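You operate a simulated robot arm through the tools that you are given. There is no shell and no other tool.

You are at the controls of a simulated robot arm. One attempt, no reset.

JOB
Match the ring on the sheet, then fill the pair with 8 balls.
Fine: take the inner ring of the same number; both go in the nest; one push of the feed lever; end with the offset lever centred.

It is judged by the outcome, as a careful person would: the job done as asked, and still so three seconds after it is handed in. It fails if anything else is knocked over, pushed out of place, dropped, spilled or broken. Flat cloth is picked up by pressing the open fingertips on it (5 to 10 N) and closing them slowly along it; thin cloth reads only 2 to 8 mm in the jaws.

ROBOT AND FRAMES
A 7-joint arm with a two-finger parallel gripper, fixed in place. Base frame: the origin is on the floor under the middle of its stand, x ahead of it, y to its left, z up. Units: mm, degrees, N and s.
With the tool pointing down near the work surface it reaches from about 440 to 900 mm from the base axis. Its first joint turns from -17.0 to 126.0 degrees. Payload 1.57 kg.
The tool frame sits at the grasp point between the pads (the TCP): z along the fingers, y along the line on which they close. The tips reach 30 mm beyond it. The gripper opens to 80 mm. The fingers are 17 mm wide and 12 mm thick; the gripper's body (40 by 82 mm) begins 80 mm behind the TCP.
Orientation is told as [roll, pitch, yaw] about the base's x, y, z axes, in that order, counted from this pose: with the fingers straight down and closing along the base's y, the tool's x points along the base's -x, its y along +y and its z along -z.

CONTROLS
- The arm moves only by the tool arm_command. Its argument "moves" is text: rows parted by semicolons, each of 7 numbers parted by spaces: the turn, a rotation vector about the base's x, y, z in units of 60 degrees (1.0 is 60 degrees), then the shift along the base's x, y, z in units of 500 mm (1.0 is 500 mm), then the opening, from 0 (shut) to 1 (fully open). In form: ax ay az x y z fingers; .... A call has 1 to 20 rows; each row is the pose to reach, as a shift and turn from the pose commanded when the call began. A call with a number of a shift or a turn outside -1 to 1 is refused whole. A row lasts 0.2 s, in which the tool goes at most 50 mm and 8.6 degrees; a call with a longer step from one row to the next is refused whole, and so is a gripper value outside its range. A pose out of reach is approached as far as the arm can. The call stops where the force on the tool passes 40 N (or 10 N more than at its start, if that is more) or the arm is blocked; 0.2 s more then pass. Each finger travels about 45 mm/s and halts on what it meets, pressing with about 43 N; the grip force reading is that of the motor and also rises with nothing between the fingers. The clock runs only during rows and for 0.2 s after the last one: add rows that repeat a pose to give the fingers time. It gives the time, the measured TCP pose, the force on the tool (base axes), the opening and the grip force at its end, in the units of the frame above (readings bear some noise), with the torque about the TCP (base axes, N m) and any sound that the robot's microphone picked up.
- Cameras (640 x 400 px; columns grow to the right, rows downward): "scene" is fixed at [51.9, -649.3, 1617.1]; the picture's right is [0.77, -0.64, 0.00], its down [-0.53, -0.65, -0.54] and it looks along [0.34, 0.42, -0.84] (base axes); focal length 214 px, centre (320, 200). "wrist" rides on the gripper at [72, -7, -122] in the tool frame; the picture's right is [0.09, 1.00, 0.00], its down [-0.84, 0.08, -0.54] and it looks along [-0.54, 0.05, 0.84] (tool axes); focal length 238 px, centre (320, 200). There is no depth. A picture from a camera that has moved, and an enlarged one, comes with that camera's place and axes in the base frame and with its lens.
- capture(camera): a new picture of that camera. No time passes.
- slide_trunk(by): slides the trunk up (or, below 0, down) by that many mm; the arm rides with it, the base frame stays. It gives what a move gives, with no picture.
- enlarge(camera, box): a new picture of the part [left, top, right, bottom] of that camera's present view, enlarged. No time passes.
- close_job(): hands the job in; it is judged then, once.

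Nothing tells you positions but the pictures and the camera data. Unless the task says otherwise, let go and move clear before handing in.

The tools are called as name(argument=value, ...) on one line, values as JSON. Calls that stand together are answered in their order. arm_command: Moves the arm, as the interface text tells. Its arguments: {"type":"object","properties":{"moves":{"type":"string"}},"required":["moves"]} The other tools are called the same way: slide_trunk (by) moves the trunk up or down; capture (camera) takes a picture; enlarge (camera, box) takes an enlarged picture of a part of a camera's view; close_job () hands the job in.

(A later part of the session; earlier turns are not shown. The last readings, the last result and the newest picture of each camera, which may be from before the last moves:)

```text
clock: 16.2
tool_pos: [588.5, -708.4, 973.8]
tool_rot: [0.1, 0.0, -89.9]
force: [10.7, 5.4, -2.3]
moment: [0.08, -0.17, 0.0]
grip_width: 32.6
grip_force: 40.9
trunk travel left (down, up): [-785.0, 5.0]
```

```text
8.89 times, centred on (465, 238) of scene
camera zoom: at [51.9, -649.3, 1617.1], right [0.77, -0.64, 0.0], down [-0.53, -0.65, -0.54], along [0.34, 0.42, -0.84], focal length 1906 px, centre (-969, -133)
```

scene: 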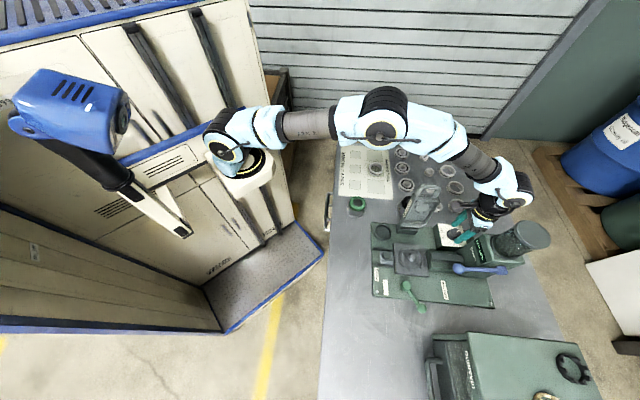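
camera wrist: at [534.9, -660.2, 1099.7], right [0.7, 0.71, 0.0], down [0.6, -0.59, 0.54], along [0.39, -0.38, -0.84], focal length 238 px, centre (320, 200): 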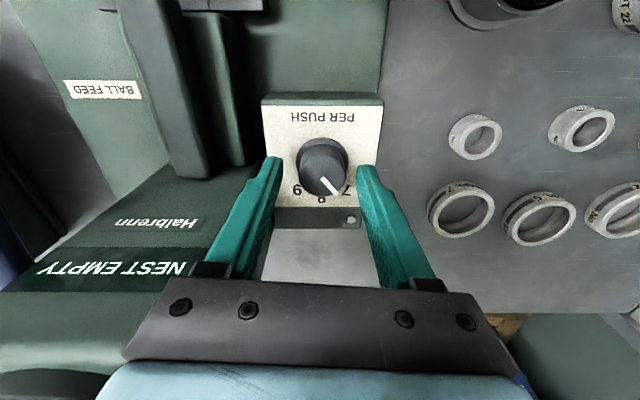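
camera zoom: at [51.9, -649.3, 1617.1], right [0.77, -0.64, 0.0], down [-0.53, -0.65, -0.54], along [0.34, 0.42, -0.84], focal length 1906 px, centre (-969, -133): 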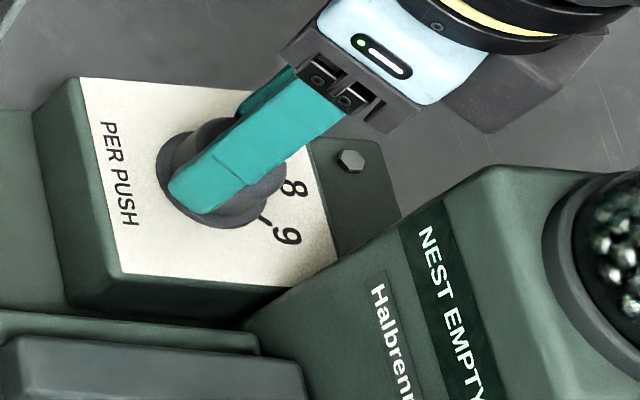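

The pointer turned with the fingers. I open, lift straight up and look at where the pointer is.

arm_command(moves="0 0 0 0 0 0 0.45; 0 0 0 0 0 0 0.625; 0 0 0 0 0 0 0.625; 0 0 0 0 0 0.05 0.625; 0 0 0 0 0 0.12 0.625; 0 0 0.1 0 0 0.2 0.625; 0 0 0.2333 0 0 0.28 0.625; 0 0 0.3667 0 0 0.34 0.625; 0 0 0.5 0 0 0.36 0.625; 0 0 0.6333 0 0 0.37 0.625; 0 0 0.75 0 0 0.37 0.625; 0 0 0.75 0 0 0.37 0.625")

enlarge(camera="wrist", box=[280, 50, 370, 140])

capture(camera="wrist")

```text
clock: 18.8
tool_pos: [587.5, -709.4, 1159.1]
tool_rot: [0.0, 0.0, -44.9]
force: [-0.8, -0.6, -1.1]
moment: [0.02, 0.01, -0.02]
grip_width: 49.9
grip_force: 0.1
trunk travel left (down, up): [-785.0, 5.0]
```

```text
4.44 times, centred on (325, 95) of wrist
camera zoom: at [531.7, -663.9, 1281.2], right [0.64, 0.77, 0.0], down [0.65, -0.54, 0.54], along [0.42, -0.35, -0.84], focal length 1059 px, centre (298, 667)
```

zoom: 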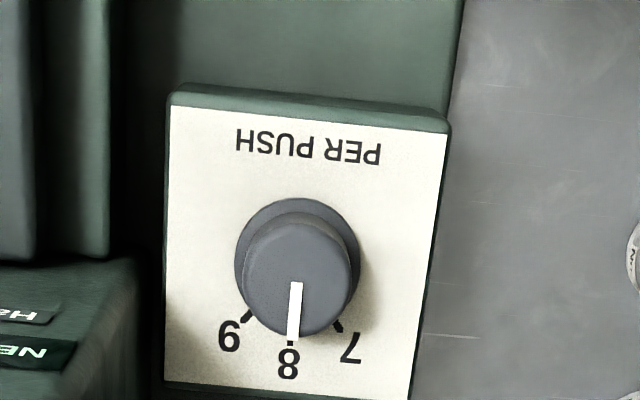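

```text
taken
camera wrist: at [531.7, -663.9, 1281.2], right [0.64, 0.77, 0.0], down [0.65, -0.54, 0.54], along [0.42, -0.35, -0.84], focal length 238 px, centre (320, 200)
```

wrist: 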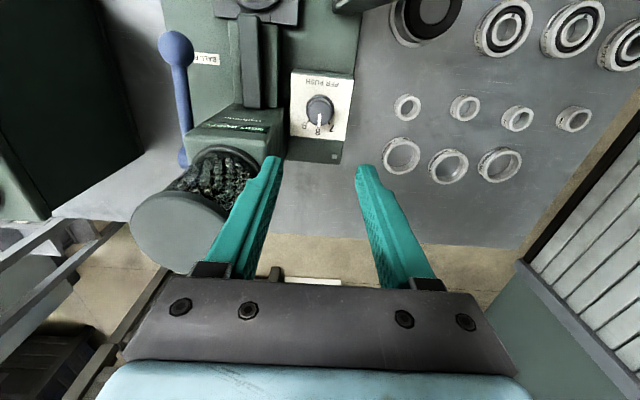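

The dial now points at 8. Next I locate the inner ring No. 3 from this view.

enlarge(camera="wrist", box=[380, 80, 500, 190])

enlarge(camera="wrist", box=[440, 85, 490, 130])

```text
3.64 times, centred on (440, 135) of wrist
camera zoom: at [531.7, -663.9, 1281.2], right [0.64, 0.77, 0.0], down [0.65, -0.54, 0.54], along [0.42, -0.35, -0.84], focal length 867 px, centre (-116, 436)
```

zoom: 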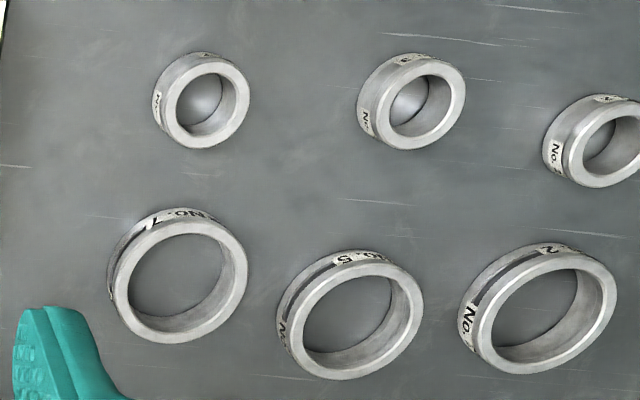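

```text
8.89 times, centred on (465, 108) of wrist
camera zoom: at [531.7, -663.9, 1281.2], right [0.64, 0.77, 0.0], down [0.65, -0.54, 0.54], along [0.42, -0.35, -0.84], focal length 2119 px, centre (-969, 1022)
```

zoom: 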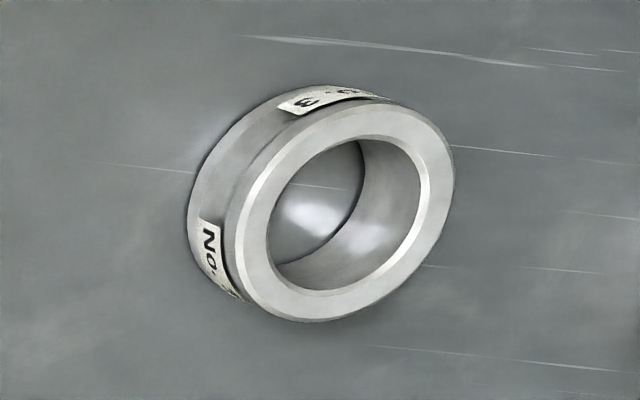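

Inner ring No. 3 (38 mm OD, about 16 mm tall) is at about (737,-542) with its top near z=900. I move above it and check reach and alignment.

arm_command(moves="0 0 0 0.0499 0.0556 -0.03 0.75; 0 0 0 0.0998 0.1113 -0.08 0.75; 0 0 0 0.1497 0.1669 -0.13 0.75; 0 0 0 0.1996 0.2225 -0.19 0.75; 0 0 0 0.2495 0.2782 -0.25 0.75; 0 0 0 0.2994 0.3338 -0.3174 0.75; 0 0 0 0.2994 0.3338 -0.3174 0.75")

capture(camera="wrist")

capture(camera="scene")

```text
refused: row 6 steps farther than a row can; nothing moved
```

```text
taken
camera wrist: at [531.7, -663.9, 1281.2], right [0.64, 0.77, 0.0], down [0.65, -0.54, 0.54], along [0.42, -0.35, -0.84], focal length 238 px, centre (320, 200)
```

wrist: 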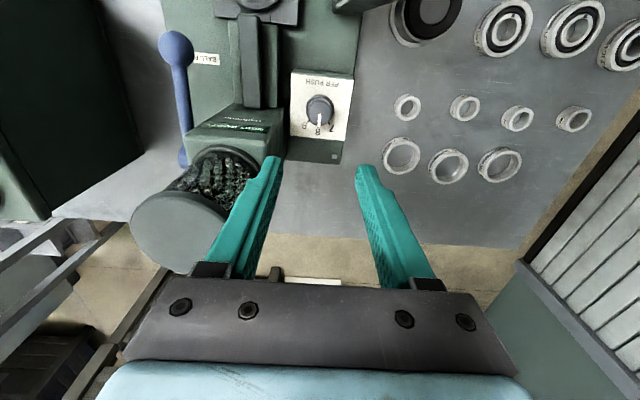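

```text
taken
```

scene: 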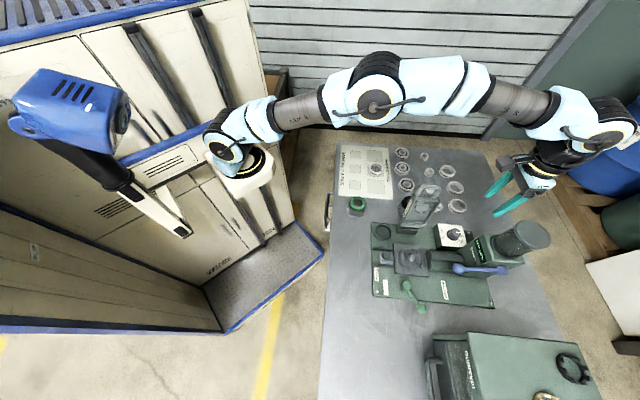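

That call was refused because one step was too long; nothing moved. I resend the same motion with smaller steps.

arm_command(moves="0 0 0 0.0374 0.0417 -0.03 0.75; 0 0 0 0.0748 0.0834 -0.06 0.75; 0 0 0 0.1123 0.1252 -0.1 0.75; 0 0 0 0.1497 0.1669 -0.14 0.75; 0 0 0 0.1871 0.2086 -0.18 0.75; 0 0 0 0.2245 0.2503 -0.22 0.75; 0 0 0 0.262 0.2921 -0.27 0.75; 0 0 0 0.2994 0.3338 -0.3174 0.75; 0 0 0 0.2994 0.3338 -0.3174 0.75")

capture(camera="wrist")

capture(camera="scene")

```text
clock: 20.8
tool_pos: [739.9, -540.2, 998.7]
tool_rot: [0.0, 0.0, -45.0]
force: [0.3, -1.0, -0.3]
moment: [0.03, 0.0, -0.01]
grip_width: 60.1
grip_force: 0.0
trunk travel left (down, up): [-785.0, 5.0]
```

```text
taken
camera wrist: at [683.6, -495.4, 1122.1], right [0.64, 0.77, 0.0], down [0.65, -0.54, 0.54], along [0.42, -0.35, -0.84], focal length 238 px, centre (320, 200)
```

wrist: 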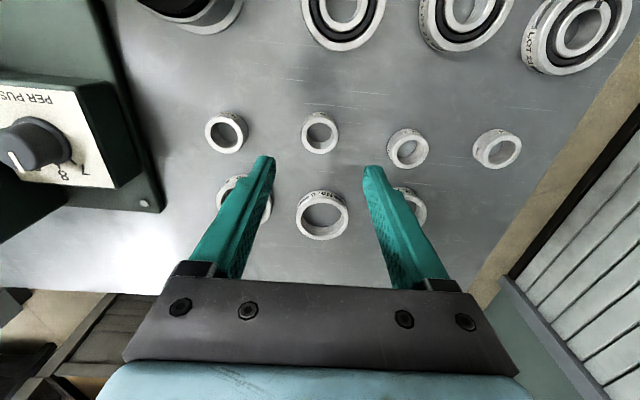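

```text
taken
```

scene: 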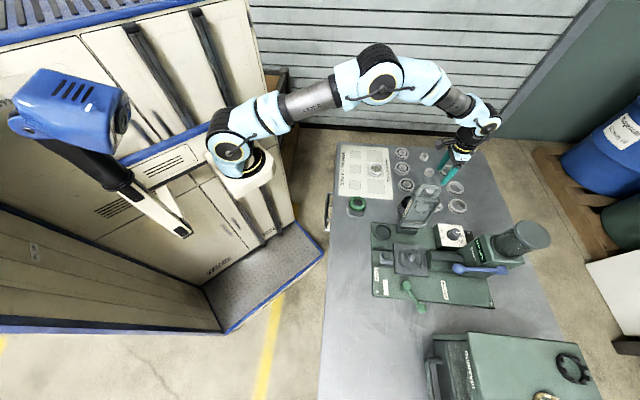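

The ring sits below and between the fingers. I zoom for precise alignment and to confirm its number.

enlarge(camera="wrist", box=[280, 95, 360, 165])

```text
5.71 times, centred on (320, 130) of wrist
camera zoom: at [683.6, -495.4, 1122.1], right [0.64, 0.77, 0.0], down [0.65, -0.54, 0.54], along [0.42, -0.35, -0.84], focal length 1362 px, centre (320, 600)
```

zoom: 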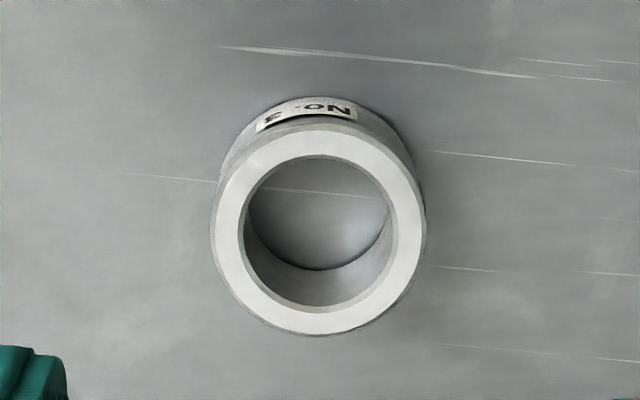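

The label reads No. 3. I correct by about 2 mm and lower the fingers around the upper part of the ring, still open.

arm_command(moves="0 0 0 -0.0038 0.0013 -0.05 0.75; 0 0 0 -0.0038 0.0013 -0.1 0.75; 0 0 0 -0.0038 0.0013 -0.14 0.75; 0 0 0 -0.0038 0.0013 -0.16 0.75; 0 0 0 -0.0038 0.0013 -0.16 0.75")

capture(camera="wrist")

enlarge(camera="scene", box=[390, 120, 510, 210])

```text
clock: 22.0
tool_pos: [735.9, -540.9, 919.7]
tool_rot: [0.0, 0.0, -45.0]
force: [-0.3, -0.4, 0.3]
moment: [0.01, -0.01, 0.0]
grip_width: 60.2
grip_force: 0.1
trunk travel left (down, up): [-785.0, 5.0]
```

```text
taken
camera wrist: at [679.6, -495.9, 1041.8], right [0.64, 0.77, 0.0], down [0.65, -0.54, 0.54], along [0.42, -0.35, -0.84], focal length 238 px, centre (320, 200)
```

wrist: 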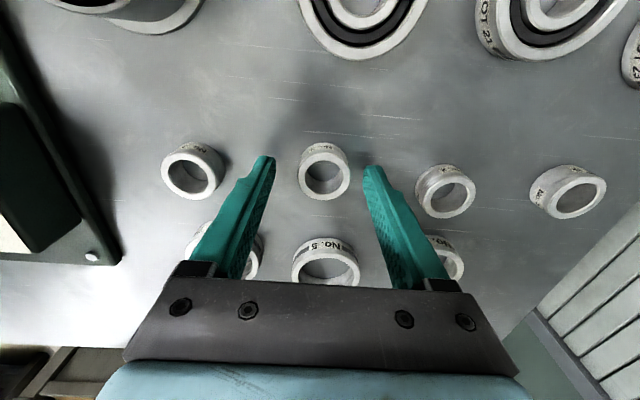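

```text
4.44 times, centred on (450, 165) of scene
camera zoom: at [51.9, -649.3, 1617.1], right [0.77, -0.64, 0.0], down [-0.53, -0.65, -0.54], along [0.34, 0.42, -0.84], focal length 953 px, centre (-258, 356)
```

zoom: 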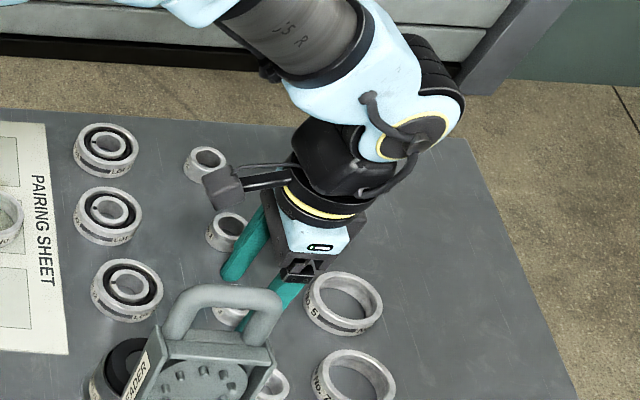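

The ring is between the fingers. I zoom once more to check centring before closing.

enlarge(camera="wrist", box=[250, 130, 390, 220])

```text
4.44 times, centred on (320, 175) of wrist
camera zoom: at [679.6, -495.9, 1041.8], right [0.64, 0.77, 0.0], down [0.65, -0.54, 0.54], along [0.42, -0.35, -0.84], focal length 1059 px, centre (320, 311)
```

zoom: 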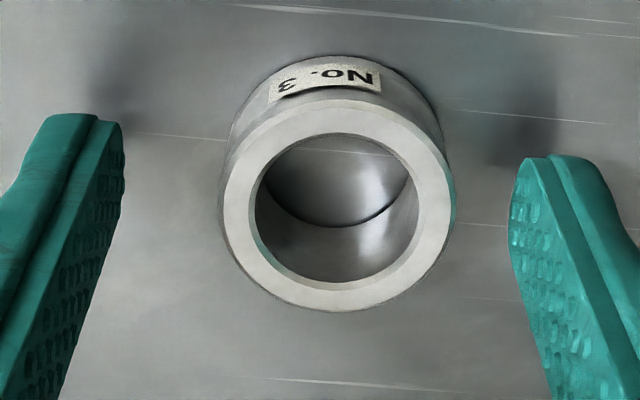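

The ring is about 2.5 mm toward +w of the gripper centre. I shift by that and close on it.

arm_command(moves="0 0 0 0.0035 0.0035 0 0.75; 0 0 0 0.0035 0.0035 0 0.65; 0 0 0 0.0035 0.0035 0 0.55; 0 0 0 0.0035 0.0035 0 0.47; 0 0 0 0.0035 0.0035 0 0.4; 0 0 0 0.0035 0.0035 0 0.34; 0 0 0 0.0035 0.0035 0 0.34")

enlarge(camera="wrist", box=[250, 130, 390, 220])

```text
clock: 23.6
tool_pos: [737.0, -540.5, 920.3]
tool_rot: [0.0, 0.0, -44.9]
force: [0.0, -0.2, -0.1]
moment: [-0.01, -0.01, -0.03]
grip_width: 34.6
grip_force: 38.6
trunk travel left (down, up): [-785.0, 5.0]
```

```text
4.44 times, centred on (320, 175) of wrist
camera zoom: at [681.5, -493.9, 1042.1], right [0.64, 0.77, 0.0], down [0.65, -0.54, 0.54], along [0.42, -0.35, -0.84], focal length 1059 px, centre (320, 311)
```

zoom: 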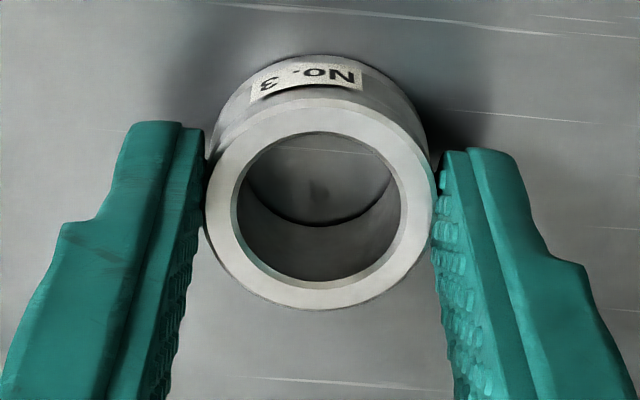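

I hold inner ring No. 3 (34.6 mm). I lift it to z≈1200 and carry it over, outboard of the spreader, to above the nest.

arm_command(moves="0 0 0 0 0 0.02 0.34; 0 0 0 0 0 0.08 0.34; 0 0 0 0 0 0.16 0.34; 0 0 0 0 0 0.24 0.34; 0 0 0 0 0 0.32 0.34; 0 0 0 0 0 0.4 0.34; 0 0 0 0 0 0.48 0.34; 0 0 0 0 0 0.56 0.34; 0 0 0 -0.0783 -0.0332 0.56 0.34; 0 0 0 -0.1567 -0.0663 0.56 0.34; 0 0 0 -0.235 -0.0995 0.56 0.34; 0 0 0 -0.3134 -0.1327 0.56 0.34; 0 0 0 -0.3917 -0.1659 0.56 0.34; 0 0 0 -0.4701 -0.199 0.56 0.34; 0 0 0 -0.5484 -0.2322 0.56 0.34; 0 0 0 -0.6268 -0.2654 0.56 0.34; 0 0 0 -0.6268 -0.2654 0.56 0.34")

capture(camera="wrist")

capture(camera="scene")

```text
clock: 27.2
tool_pos: [424.9, -671.2, 1201.9]
tool_rot: [0.0, 0.0, -45.0]
force: [0.0, -0.4, -0.8]
moment: [0.0, 0.02, -0.03]
grip_width: 34.6
grip_force: 41.9
trunk travel left (down, up): [-785.0, 5.0]
```

```text
taken
camera wrist: at [368.7, -626.2, 1323.0], right [0.64, 0.77, 0.0], down [0.65, -0.54, 0.54], along [0.42, -0.35, -0.84], focal length 238 px, centre (320, 200)
```

wrist: 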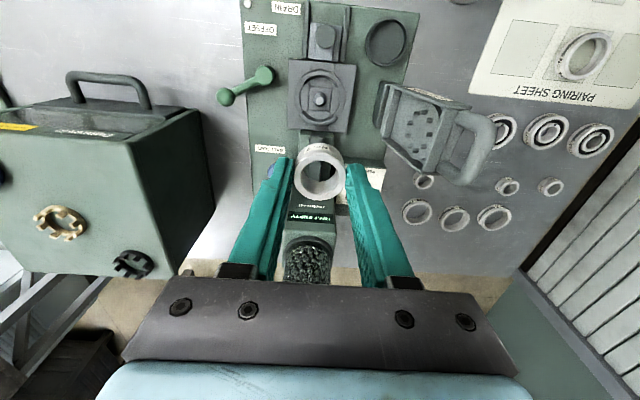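

```text
taken
```

scene: 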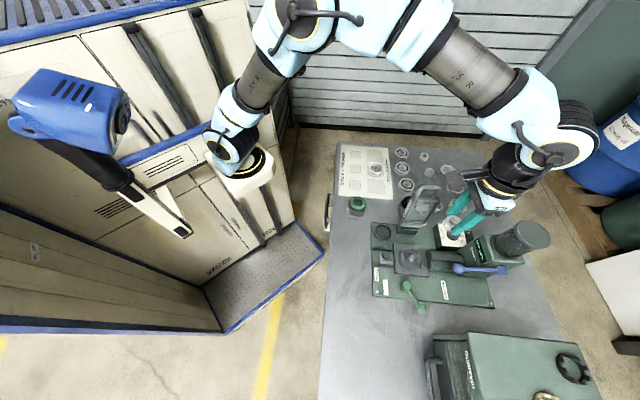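

The ring is held above the nest. I zoom on the nest to compute the cone's position relative to the gripper.

enlarge(camera="wrist", box=[280, 50, 360, 140])

enlarge(camera="scene", box=[390, 235, 440, 285])

```text
4.44 times, centred on (320, 95) of wrist
camera zoom: at [368.7, -626.2, 1323.0], right [0.64, 0.77, 0.0], down [0.65, -0.54, 0.54], along [0.42, -0.35, -0.84], focal length 1059 px, centre (320, 667)
```

zoom: 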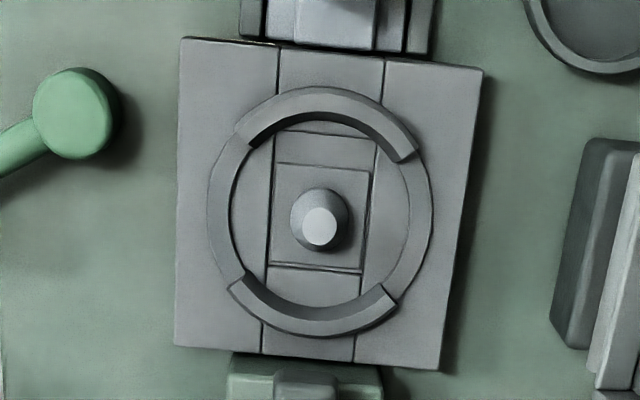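

```text
8.00 times, centred on (415, 260) of scene
camera zoom: at [51.9, -649.3, 1617.1], right [0.77, -0.64, 0.0], down [-0.53, -0.65, -0.54], along [0.34, 0.42, -0.84], focal length 1716 px, centre (-440, -280)
```

zoom: 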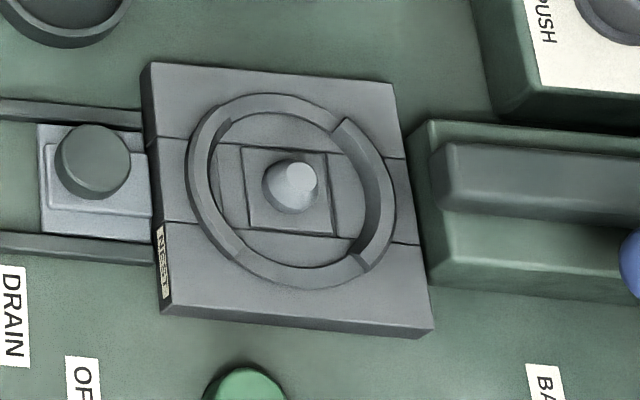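

The cone axis is about 1.3 mm inboard of the gripper axis. I correct for that and lower to just above the cone.

arm_command(moves="0 0 0 -0.0022 0.0014 -0.08 0.34; 0 0 0 -0.0022 0.0014 -0.16 0.34; 0 0 0 -0.0022 0.0014 -0.24 0.34; 0 0 0 -0.0022 0.0014 -0.32 0.34; 0 0 0 -0.0022 0.0014 -0.38 0.34; 0 0 0 -0.0022 0.0014 -0.42 0.34; 0 0 0 -0.0022 0.0014 -0.42 0.34")

capture(camera="wrist")

enlarge(camera="scene", box=[370, 170, 530, 290])

enlarge(camera="wrist", box=[260, 120, 380, 220])

```text
clock: 28.8
tool_pos: [424.8, -671.6, 991.6]
tool_rot: [0.0, 0.0, -45.0]
force: [-0.5, 0.6, -1.2]
moment: [0.03, -0.01, -0.05]
grip_width: 35.0
grip_force: 41.9
trunk travel left (down, up): [-785.0, 5.0]
```

```text
taken
camera wrist: at [368.2, -625.7, 1113.6], right [0.64, 0.77, 0.0], down [0.65, -0.54, 0.54], along [0.42, -0.35, -0.84], focal length 238 px, centre (320, 200)
```

wrist: 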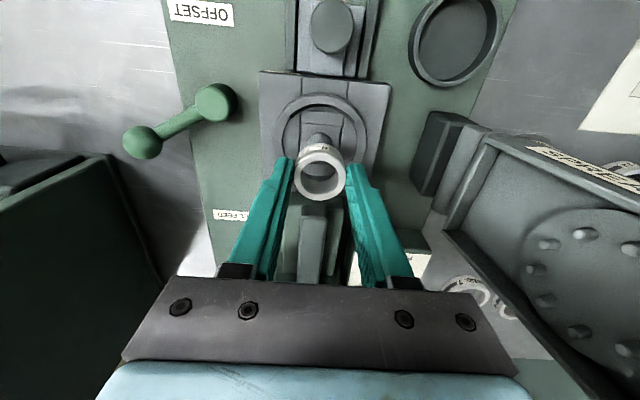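

```text
3.33 times, centred on (450, 230) of scene
camera zoom: at [51.9, -649.3, 1617.1], right [0.77, -0.64, 0.0], down [-0.53, -0.65, -0.54], along [0.34, 0.42, -0.84], focal length 715 px, centre (-113, 100)
```

zoom: 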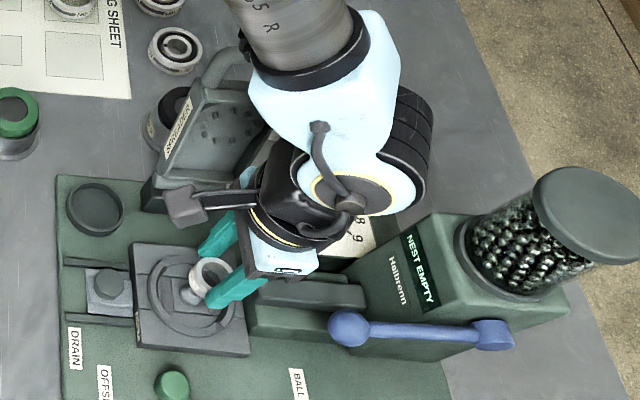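

```text
4.00 times, centred on (320, 170) of wrist
camera zoom: at [368.2, -625.7, 1113.6], right [0.64, 0.77, 0.0], down [0.65, -0.54, 0.54], along [0.42, -0.35, -0.84], focal length 953 px, centre (320, 320)
```

zoom: 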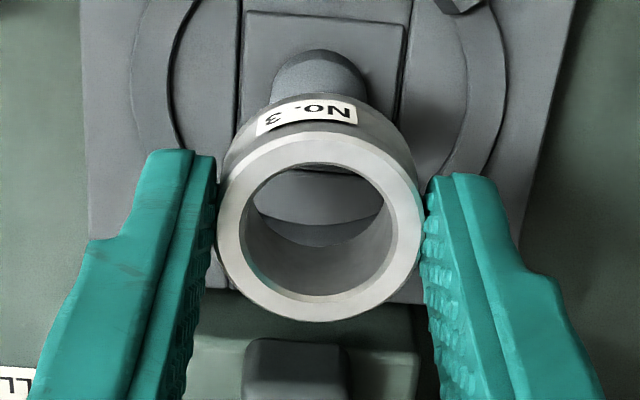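

The ring and cone line up. I lower slowly over the cone, checking force.

arm_command(moves="0 0 0 0 0 -0.02 0.34; 0 0 0 0 0 -0.04 0.34; 0 0 0 0 0 -0.05 0.34; 0 0 0 0 0 -0.06 0.34; 0 0 0 0 0 -0.066 0.34; 0 0 0 0 0 -0.07 0.34")

enlarge(camera="wrist", box=[240, 110, 400, 220])

enlarge(camera="scene", box=[380, 220, 460, 280])

```text
clock: 30.2
tool_pos: [422.2, -672.2, 954.7]
tool_rot: [0.1, 0.1, -45.0]
force: [0.2, 0.1, -1.2]
moment: [-0.01, 0.02, 0.04]
grip_width: 34.9
grip_force: 42.2
trunk travel left (down, up): [-785.0, 5.0]
```

```text
3.64 times, centred on (320, 165) of wrist
camera zoom: at [366.9, -626.4, 1077.1], right [0.64, 0.77, 0.0], down [0.65, -0.54, 0.54], along [0.42, -0.35, -0.84], focal length 867 px, centre (320, 327)
```

zoom: 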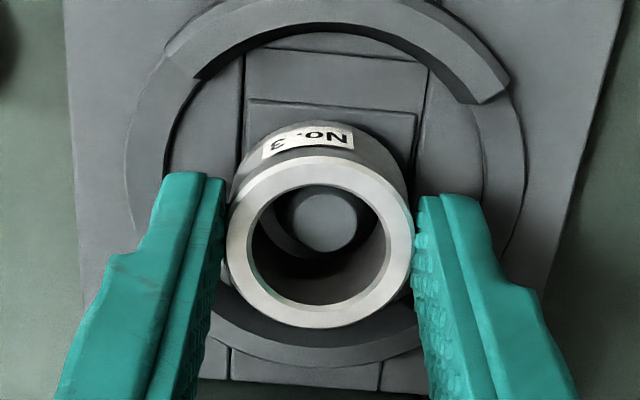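

```text
6.67 times, centred on (420, 250) of scene
camera zoom: at [51.9, -649.3, 1617.1], right [0.77, -0.64, 0.0], down [-0.53, -0.65, -0.54], along [0.34, 0.42, -0.84], focal length 1430 px, centre (-347, -133)
```

zoom: 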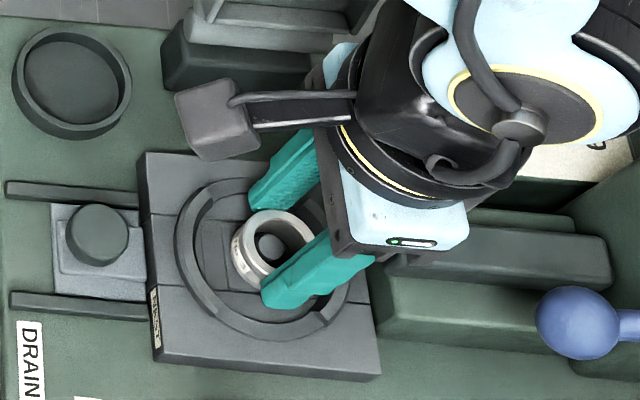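

The cone has entered the bore with no force. I continue down in small steps.

arm_command(moves="0 0 0 0 0 -0.004 0.34; 0 0 0 0 0 -0.008 0.34; 0 0 0 0 0 -0.012 0.34; 0 0 0 0 0 -0.012 0.34")

```text
clock: 31.2
tool_pos: [422.7, -671.8, 950.3]
tool_rot: [0.1, -0.1, -45.0]
force: [-1.5, 2.2, 8.6]
moment: [0.12, 0.12, -0.01]
grip_width: 34.8
grip_force: 41.5
trunk travel left (down, up): [-785.0, 5.0]
```

There's 8.6 N of contact at TCP z≈950. I look whether it's the seat or the cone flank.

enlarge(camera="wrist", box=[240, 110, 400, 220])

enlarge(camera="scene", box=[400, 240, 432, 264])

```text
3.64 times, centred on (320, 165) of wrist
camera zoom: at [366.6, -626.4, 1072.0], right [0.64, 0.77, 0.0], down [0.65, -0.54, 0.54], along [0.42, -0.35, -0.84], focal length 867 px, centre (320, 327)
```

zoom: 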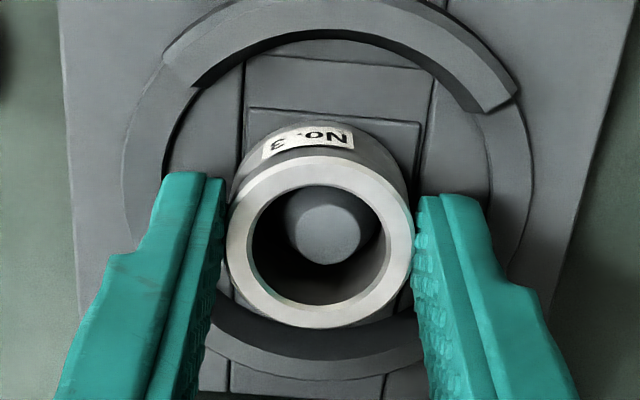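

```text
16.00 times, centred on (416, 252) of scene
camera zoom: at [51.9, -649.3, 1617.1], right [0.77, -0.64, 0.0], down [-0.53, -0.65, -0.54], along [0.34, 0.42, -0.84], focal length 3432 px, centre (-1216, -632)
```

zoom: 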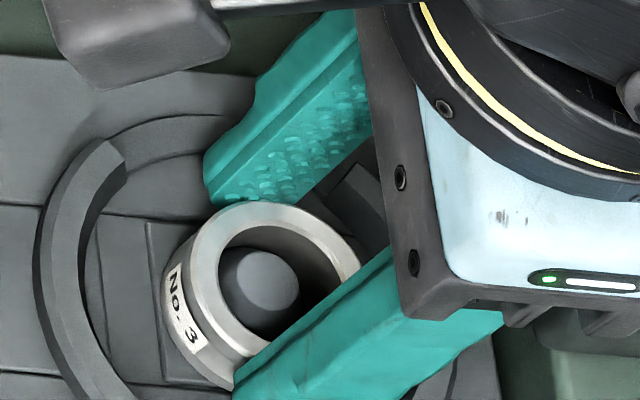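

The ring sits about 2 mm outboard of the cone axis and the side force (inboard) suggests flank contact. I lift 2 mm, shift 2 mm inboard, and lower again.

arm_command(moves="0 0 0 0 0 0.004 0.34; 0 0 0 -0.0022 0.0036 0.004 0.34; 0 0 0 -0.0022 0.0036 0 0.34; 0 0 0 -0.0022 0.0036 -0.002 0.34; 0 0 0 -0.0022 0.0036 -0.002 0.34")

enlarge(camera="wrist", box=[240, 110, 400, 220])

```text
clock: 32.4
tool_pos: [422.2, -670.6, 949.2]
tool_rot: [0.0, -0.1, -45.0]
force: [-2.2, 4.3, 19.0]
moment: [0.27, 0.16, 0.0]
grip_width: 34.8
grip_force: 41.8
trunk travel left (down, up): [-785.0, 5.0]
```

```text
3.64 times, centred on (320, 165) of wrist
camera zoom: at [365.4, -624.5, 1071.9], right [0.64, 0.77, 0.0], down [0.65, -0.54, 0.54], along [0.42, -0.35, -0.84], focal length 867 px, centre (320, 327)
```

zoom: 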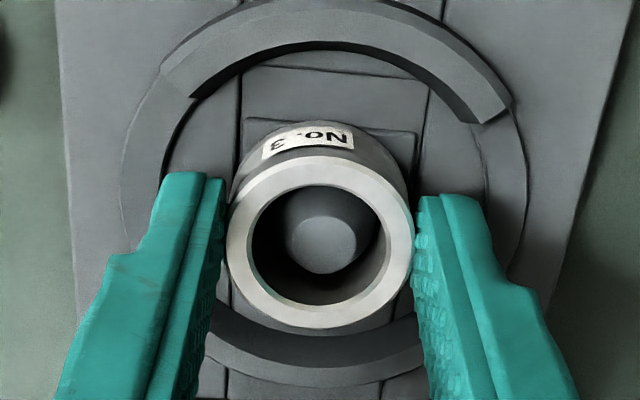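

Contact height is unchanged after the shift, so the ring is resting on the seat. I relax the pressure, then open a little.

arm_command(moves="0 0 0 0 0 0.004 0.34; 0 0 0 0 0 0.004 0.34; 0 0 0 0 0 0.004 0.4; 0 0 0 0 0 0.004 0.46; 0 0 0 0 0 0.004 0.5; 0 0 0 0 0 0.004 0.5")

enlarge(camera="wrist", box=[240, 110, 400, 220])

enlarge(camera="scene", box=[400, 240, 432, 264])

```text
clock: 33.8
tool_pos: [421.6, -670.0, 949.7]
tool_rot: [0.1, 0.0, -45.0]
force: [0.2, 0.4, -0.1]
moment: [0.02, -0.03, 0.04]
grip_width: 39.9
grip_force: 0.2
trunk travel left (down, up): [-785.0, 5.0]
```

```text
3.64 times, centred on (320, 165) of wrist
camera zoom: at [365.7, -624.6, 1071.9], right [0.64, 0.77, 0.0], down [0.65, -0.54, 0.54], along [0.42, -0.35, -0.84], focal length 867 px, centre (320, 327)
```

zoom: 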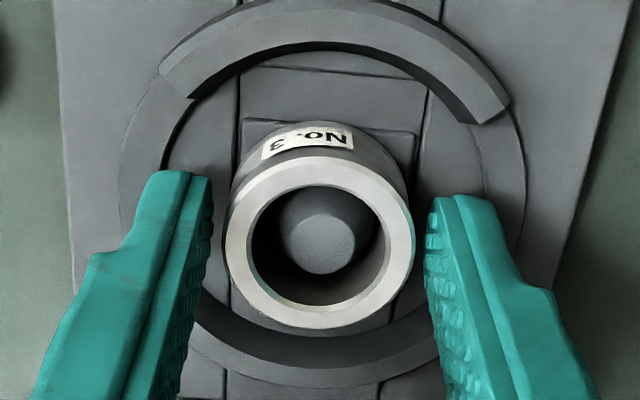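

```text
16.00 times, centred on (416, 252) of scene
camera zoom: at [51.9, -649.3, 1617.1], right [0.77, -0.64, 0.0], down [-0.53, -0.65, -0.54], along [0.34, 0.42, -0.84], focal length 3432 px, centre (-1216, -632)
```

zoom: 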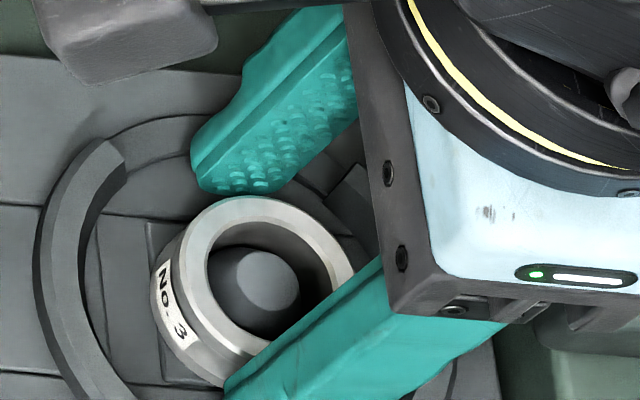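

The ring stays put. I lift straight up and look at it.

arm_command(moves="0 0 0 0 0 0.02 0.5; 0 0 0 0 0 0.06 0.5; 0 0 0 0 0 0.14 0.5; 0 0 0 0 0 0.22 0.5; 0 0 0 0 0 0.3 0.6; 0 0 0 0 0 0.38 0.75; 0 0 0 0 0 0.46 0.75; 0 0 0 0 0 0.5 0.75; 0 0 0 0 0 0.5 0.75")

capture(camera="wrist")

enlarge(camera="wrist", box=[280, 50, 360, 140])

enlarge(camera="scene", box=[390, 235, 440, 285])

enlarge(camera="scene", box=[440, 215, 510, 285])

```text
clock: 35.8
tool_pos: [422.9, -670.2, 1201.5]
tool_rot: [0.0, 0.0, -44.9]
force: [0.2, 0.2, 0.5]
moment: [-0.01, -0.03, -0.04]
grip_width: 59.8
grip_force: 0.0
trunk travel left (down, up): [-785.0, 5.0]
```

```text
taken
camera wrist: at [366.5, -625.1, 1324.0], right [0.64, 0.77, 0.0], down [0.65, -0.54, 0.54], along [0.42, -0.35, -0.84], focal length 238 px, centre (320, 200)
```

wrist: 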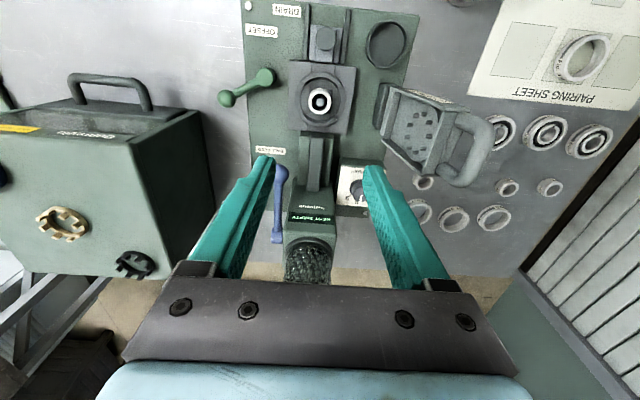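

```text
4.44 times, centred on (320, 95) of wrist
camera zoom: at [366.5, -625.1, 1324.0], right [0.64, 0.77, 0.0], down [0.65, -0.54, 0.54], along [0.42, -0.35, -0.84], focal length 1059 px, centre (320, 667)
```

zoom: 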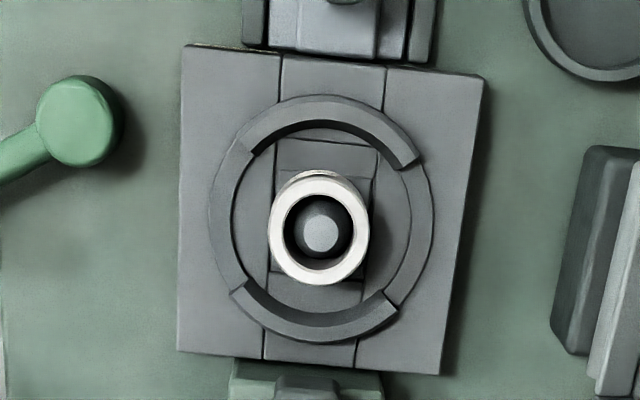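

```text
8.00 times, centred on (415, 260) of scene
camera zoom: at [51.9, -649.3, 1617.1], right [0.77, -0.64, 0.0], down [-0.53, -0.65, -0.54], along [0.34, 0.42, -0.84], focal length 1716 px, centre (-440, -280)
```

zoom: 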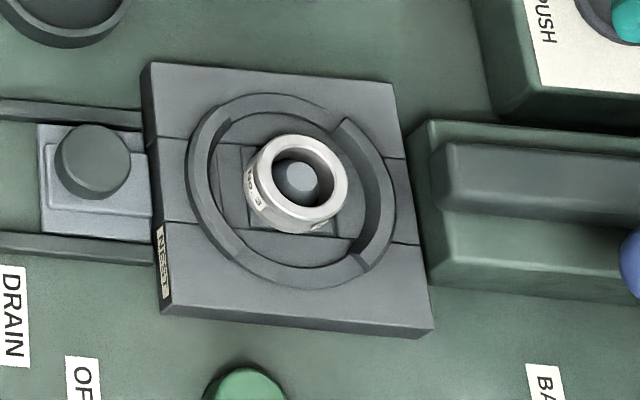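

```text
5.71 times, centred on (475, 250) of scene
camera zoom: at [51.9, -649.3, 1617.1], right [0.77, -0.64, 0.0], down [-0.53, -0.65, -0.54], along [0.34, 0.42, -0.84], focal length 1226 px, centre (-566, -86)
```

zoom: 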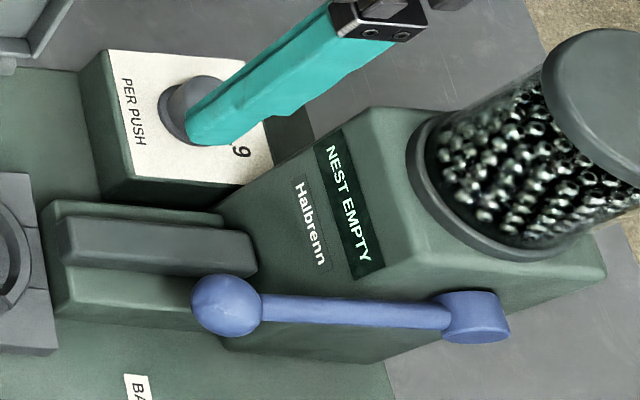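

The inner ring sits flat and centred on the cone. Next I go, inboard around the spreader, to the outer ring No. 3 on the sheet.

arm_command(moves="0 0 0 -0.0601 0.0601 0 0.75; 0 0 0 -0.1202 0.1202 0 0.75; 0 0 0 -0.0659 0.1782 0 0.9; 0 0 0 -0.0116 0.2362 0 1; 0 0 0 0.0427 0.2942 0 1; 0 0 0 0.097 0.3522 0 1; 0 0 0 0.1513 0.4102 0 1; 0 0 0 0.2056 0.4682 0 1; 0 0 0 0.2599 0.5262 0 1; 0 0 0 0.3142 0.5842 0 1; 0 0 0 0.3685 0.6422 0 1; 0 0 0 0.4228 0.7 0 1; 0 0 0 0.4228 0.7 -0.08 1; 0 0 0 0.4228 0.7 -0.16 1; 0 0 0 0.4228 0.7 -0.24 1; 0 0 0 0.4228 0.7 -0.32 1; 0 0 0 0.4228 0.7 -0.4 1; 0 0 0 0.4228 0.7 -0.4 1")

capture(camera="wrist")

capture(camera="scene")

```text
clock: 39.6
tool_pos: [633.2, -319.7, 1001.6]
tool_rot: [0.0, -0.1, -44.9]
force: [-0.8, -0.8, 0.0]
moment: [0.0, 0.02, -0.02]
grip_width: 80.0
grip_force: 0.1
trunk travel left (down, up): [-785.0, 5.0]
```

```text
taken
camera wrist: at [577.5, -274.7, 1123.7], right [0.64, 0.77, 0.0], down [0.65, -0.54, 0.54], along [0.42, -0.35, -0.84], focal length 238 px, centre (320, 200)
```

wrist: 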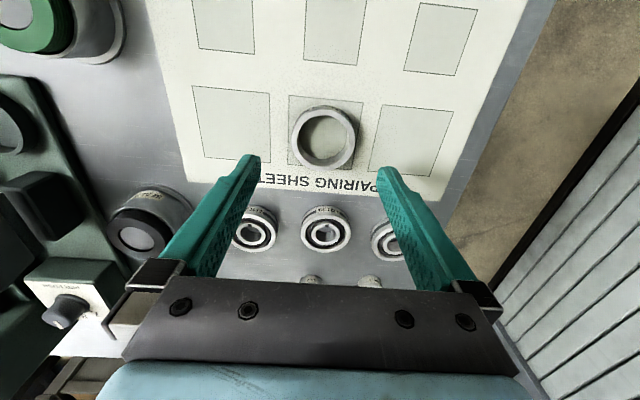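

```text
taken
```

scene: 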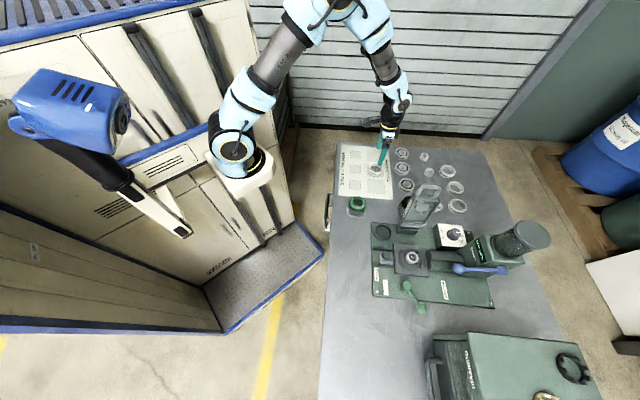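

enlarge(camera="wrist", box=[270, 80, 390, 190])

```text
3.64 times, centred on (330, 135) of wrist
camera zoom: at [577.5, -274.7, 1123.7], right [0.64, 0.77, 0.0], down [0.65, -0.54, 0.54], along [0.42, -0.35, -0.84], focal length 867 px, centre (284, 436)
```

zoom: 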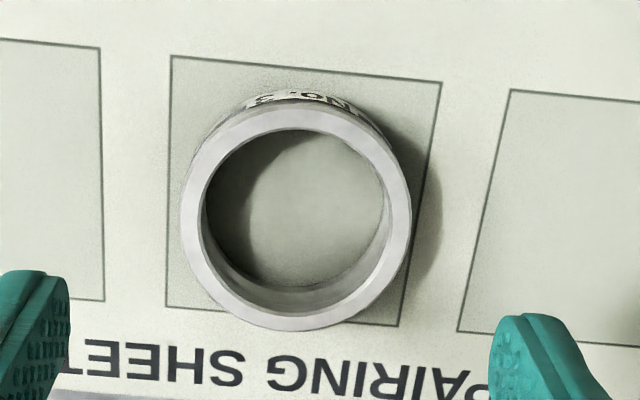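

The outer ring No. 3 (about 61 mm OD) is about 3 mm off in each direction. I correct and lower with fingers fully open.

arm_command(moves="0 0 0 0.0083 0.0001 -0.05 1; 0 0 0 0.0083 0.0001 -0.1 1; 0 0 0 0.0083 0.0001 -0.12 1; 0 0 0 0.0083 0.0001 -0.12 1")

enlarge(camera="wrist", box=[240, 110, 400, 220])

```text
clock: 40.6
tool_pos: [638.2, -319.4, 939.9]
tool_rot: [0.1, 0.1, -45.0]
force: [-0.6, -0.3, 0.1]
moment: [-0.01, 0.0, 0.02]
grip_width: 80.1
grip_force: 0.0
trunk travel left (down, up): [-785.0, 5.0]
```

```text
3.64 times, centred on (320, 165) of wrist
camera zoom: at [582.1, -273.7, 1062.3], right [0.64, 0.77, 0.0], down [0.65, -0.54, 0.54], along [0.42, -0.35, -0.84], focal length 867 px, centre (320, 327)
```

zoom: 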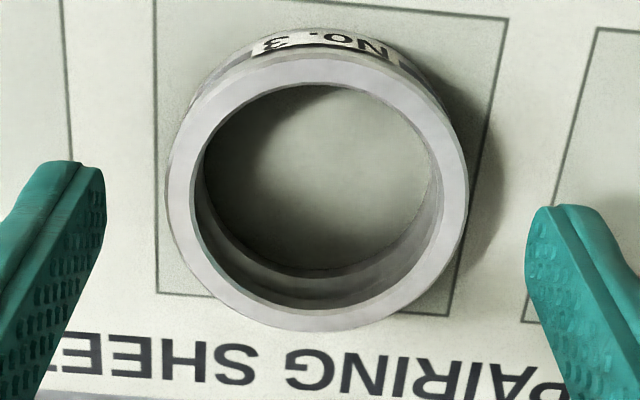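

Centred within 1 mm. I lower the last 20 mm and close on the ring.

arm_command(moves="0 0 0 0 0 -0.02 1; 0 0 0 0 0 -0.04 1; 0 0 0 0 0 -0.04 0.92; 0 0 0 0 0 -0.04 0.84; 0 0 0 0 0 -0.04 0.76; 0 0 0 0 0 -0.04 0.7; 0 0 0 0 0 -0.04 0.68; 0 0 0 0 0 -0.04 0.68")

enlarge(camera="wrist", box=[240, 110, 400, 220])

```text
clock: 42.4
tool_pos: [638.9, -320.1, 920.1]
tool_rot: [0.0, 0.0, -45.0]
force: [-0.7, -1.2, 0.7]
moment: [-0.09, 0.0, 0.0]
grip_width: 60.9
grip_force: 43.4
trunk travel left (down, up): [-785.0, 5.0]
```

```text
3.64 times, centred on (320, 165) of wrist
camera zoom: at [582.2, -274.4, 1042.7], right [0.64, 0.77, 0.0], down [0.65, -0.54, 0.54], along [0.42, -0.35, -0.84], focal length 867 px, centre (320, 327)
```

zoom: 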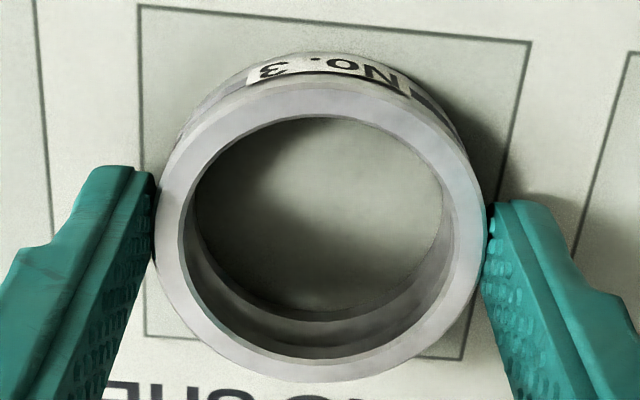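

I hold the outer ring (60.9 mm). I lift it, carry it inboard around the spreader and position it above the nest.

arm_command(moves="0 0 0 0 0 0.02 0.68; 0 0 0 0 0 0.1 0.68; 0 0 0 0 0 0.19 0.68; 0 0 0 0 0 0.28 0.68; 0 0 0 0 0 0.37 0.68; 0 0 0 0 0 0.46 0.68; 0 0 0 0 0 0.56 0.68; 0 0 0 -0.0608 -0.065 0.56 0.68; 0 0 0 -0.1216 -0.13 0.56 0.68; 0 0 0 -0.1824 -0.195 0.56 0.68; 0 0 0 -0.2432 -0.26 0.56 0.68; 0 0 0 -0.304 -0.325 0.56 0.68; 0 0 0 -0.3648 -0.39 0.56 0.68; 0 0 0 -0.4256 -0.455 0.56 0.68; 0 0 0 -0.4864 -0.52 0.56 0.68; 0 0 0 -0.5474 -0.5848 0.56 0.68; 0 0 0 -0.4893 -0.643 0.56 0.68; 0 0 0 -0.4312 -0.7013 0.56 0.68; 0 0 0 -0.4312 -0.7013 0.56 0.68")

capture(camera="wrist")

enlarge(camera="wrist", box=[280, 50, 360, 140])

```text
clock: 46.4
tool_pos: [421.6, -671.8, 1197.2]
tool_rot: [0.0, 0.0, -45.0]
force: [0.6, -0.5, -0.4]
moment: [-0.01, -0.02, -0.01]
grip_width: 61.0
grip_force: 42.5
trunk travel left (down, up): [-785.0, 5.0]
```

```text
taken
camera wrist: at [365.1, -626.8, 1320.2], right [0.64, 0.77, 0.0], down [0.65, -0.54, 0.54], along [0.42, -0.35, -0.84], focal length 238 px, centre (320, 200)
```

wrist: 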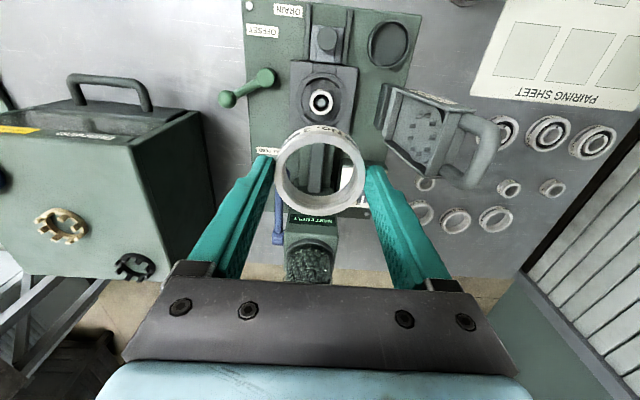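

```text
4.44 times, centred on (320, 95) of wrist
camera zoom: at [365.1, -626.8, 1320.2], right [0.64, 0.77, 0.0], down [0.65, -0.54, 0.54], along [0.42, -0.35, -0.84], focal length 1059 px, centre (320, 667)
```

zoom: 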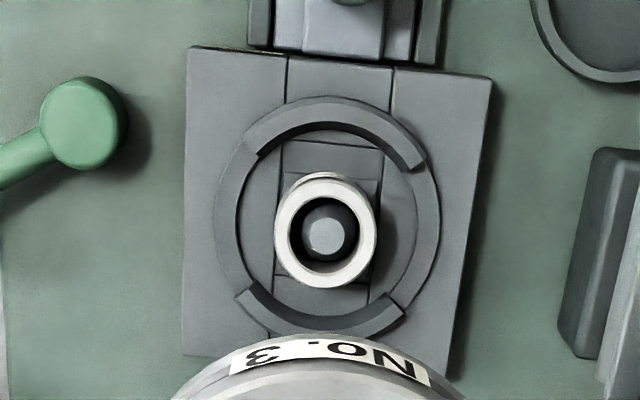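

I let the arm settle and re-measure the nest relative to the gripper.

arm_command(moves="0 0 0 0 0 0 0.68; 0 0 0 0 0 0 0.68; 0 0 0 0 0 0 0.68")

enlarge(camera="wrist", box=[280, 50, 360, 140])

enlarge(camera="wrist", box=[240, 110, 400, 220])

```text
clock: 47.2
tool_pos: [420.4, -672.5, 1199.1]
tool_rot: [0.0, 0.1, -45.0]
force: [0.1, -0.3, -1.8]
moment: [-0.01, -0.01, -0.03]
grip_width: 61.2
grip_force: 42.9
trunk travel left (down, up): [-785.0, 5.0]
```

```text
4.44 times, centred on (320, 95) of wrist
camera zoom: at [365.0, -626.5, 1320.4], right [0.64, 0.77, 0.0], down [0.65, -0.54, 0.54], along [0.42, -0.35, -0.84], focal length 1059 px, centre (320, 667)
```

zoom: 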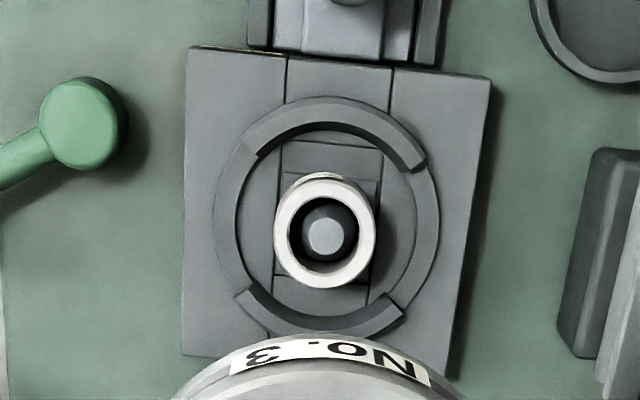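

```text
3.64 times, centred on (320, 165) of wrist
camera zoom: at [365.0, -626.5, 1320.4], right [0.64, 0.77, 0.0], down [0.65, -0.54, 0.54], along [0.42, -0.35, -0.84], focal length 867 px, centre (320, 327)
```

zoom: 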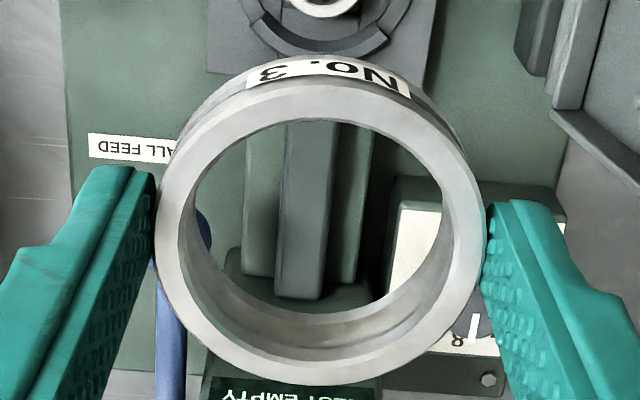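

The held ring needs about +1.2 mm outward and +1.7 mm along w. I apply that and descend to just above the nest for another check.

arm_command(moves="0 0 0 0.0041 0.0007 -0.08 0.68; 0 0 0 0.0041 0.0007 -0.16 0.68; 0 0 0 0.0041 0.0007 -0.24 0.68; 0 0 0 0.0041 0.0007 -0.32 0.68; 0 0 0 0.0041 0.0007 -0.4 0.68; 0 0 0 0.0041 0.0007 -0.42 0.68; 0 0 0 0.0041 0.0007 -0.42 0.68; 0 0 0 0.0041 0.0007 -0.42 0.68")

enlarge(camera="wrist", box=[240, 90, 400, 220])

enlarge(camera="scene", box=[380, 220, 460, 280])

```text
clock: 49.0
tool_pos: [424.8, -670.0, 988.5]
tool_rot: [0.0, 0.0, -45.1]
force: [0.5, -0.6, -1.2]
moment: [0.02, 0.0, 0.01]
grip_width: 61.1
grip_force: 42.7
trunk travel left (down, up): [-785.0, 5.0]
```

```text
3.08 times, centred on (320, 155) of wrist
camera zoom: at [369.4, -624.8, 1111.4], right [0.64, 0.77, 0.0], down [0.65, -0.54, 0.54], along [0.42, -0.35, -0.84], focal length 733 px, centre (320, 338)
```

zoom: 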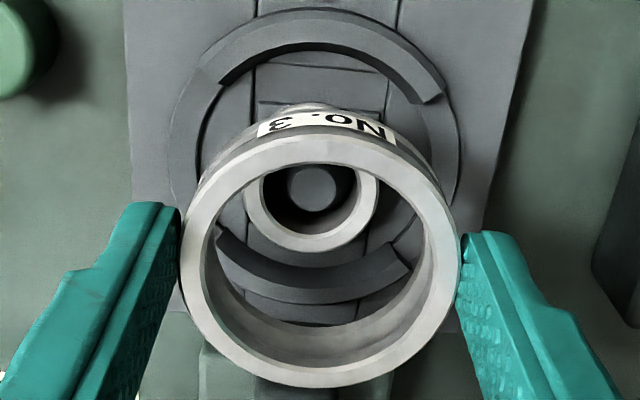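

```text
6.67 times, centred on (420, 250) of scene
camera zoom: at [51.9, -649.3, 1617.1], right [0.77, -0.64, 0.0], down [-0.53, -0.65, -0.54], along [0.34, 0.42, -0.84], focal length 1430 px, centre (-347, -133)
```

zoom: 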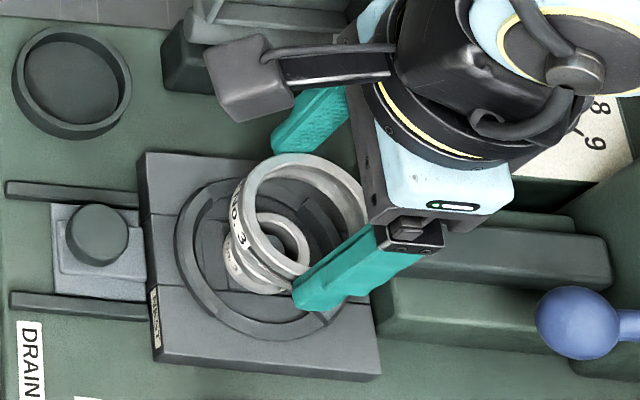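

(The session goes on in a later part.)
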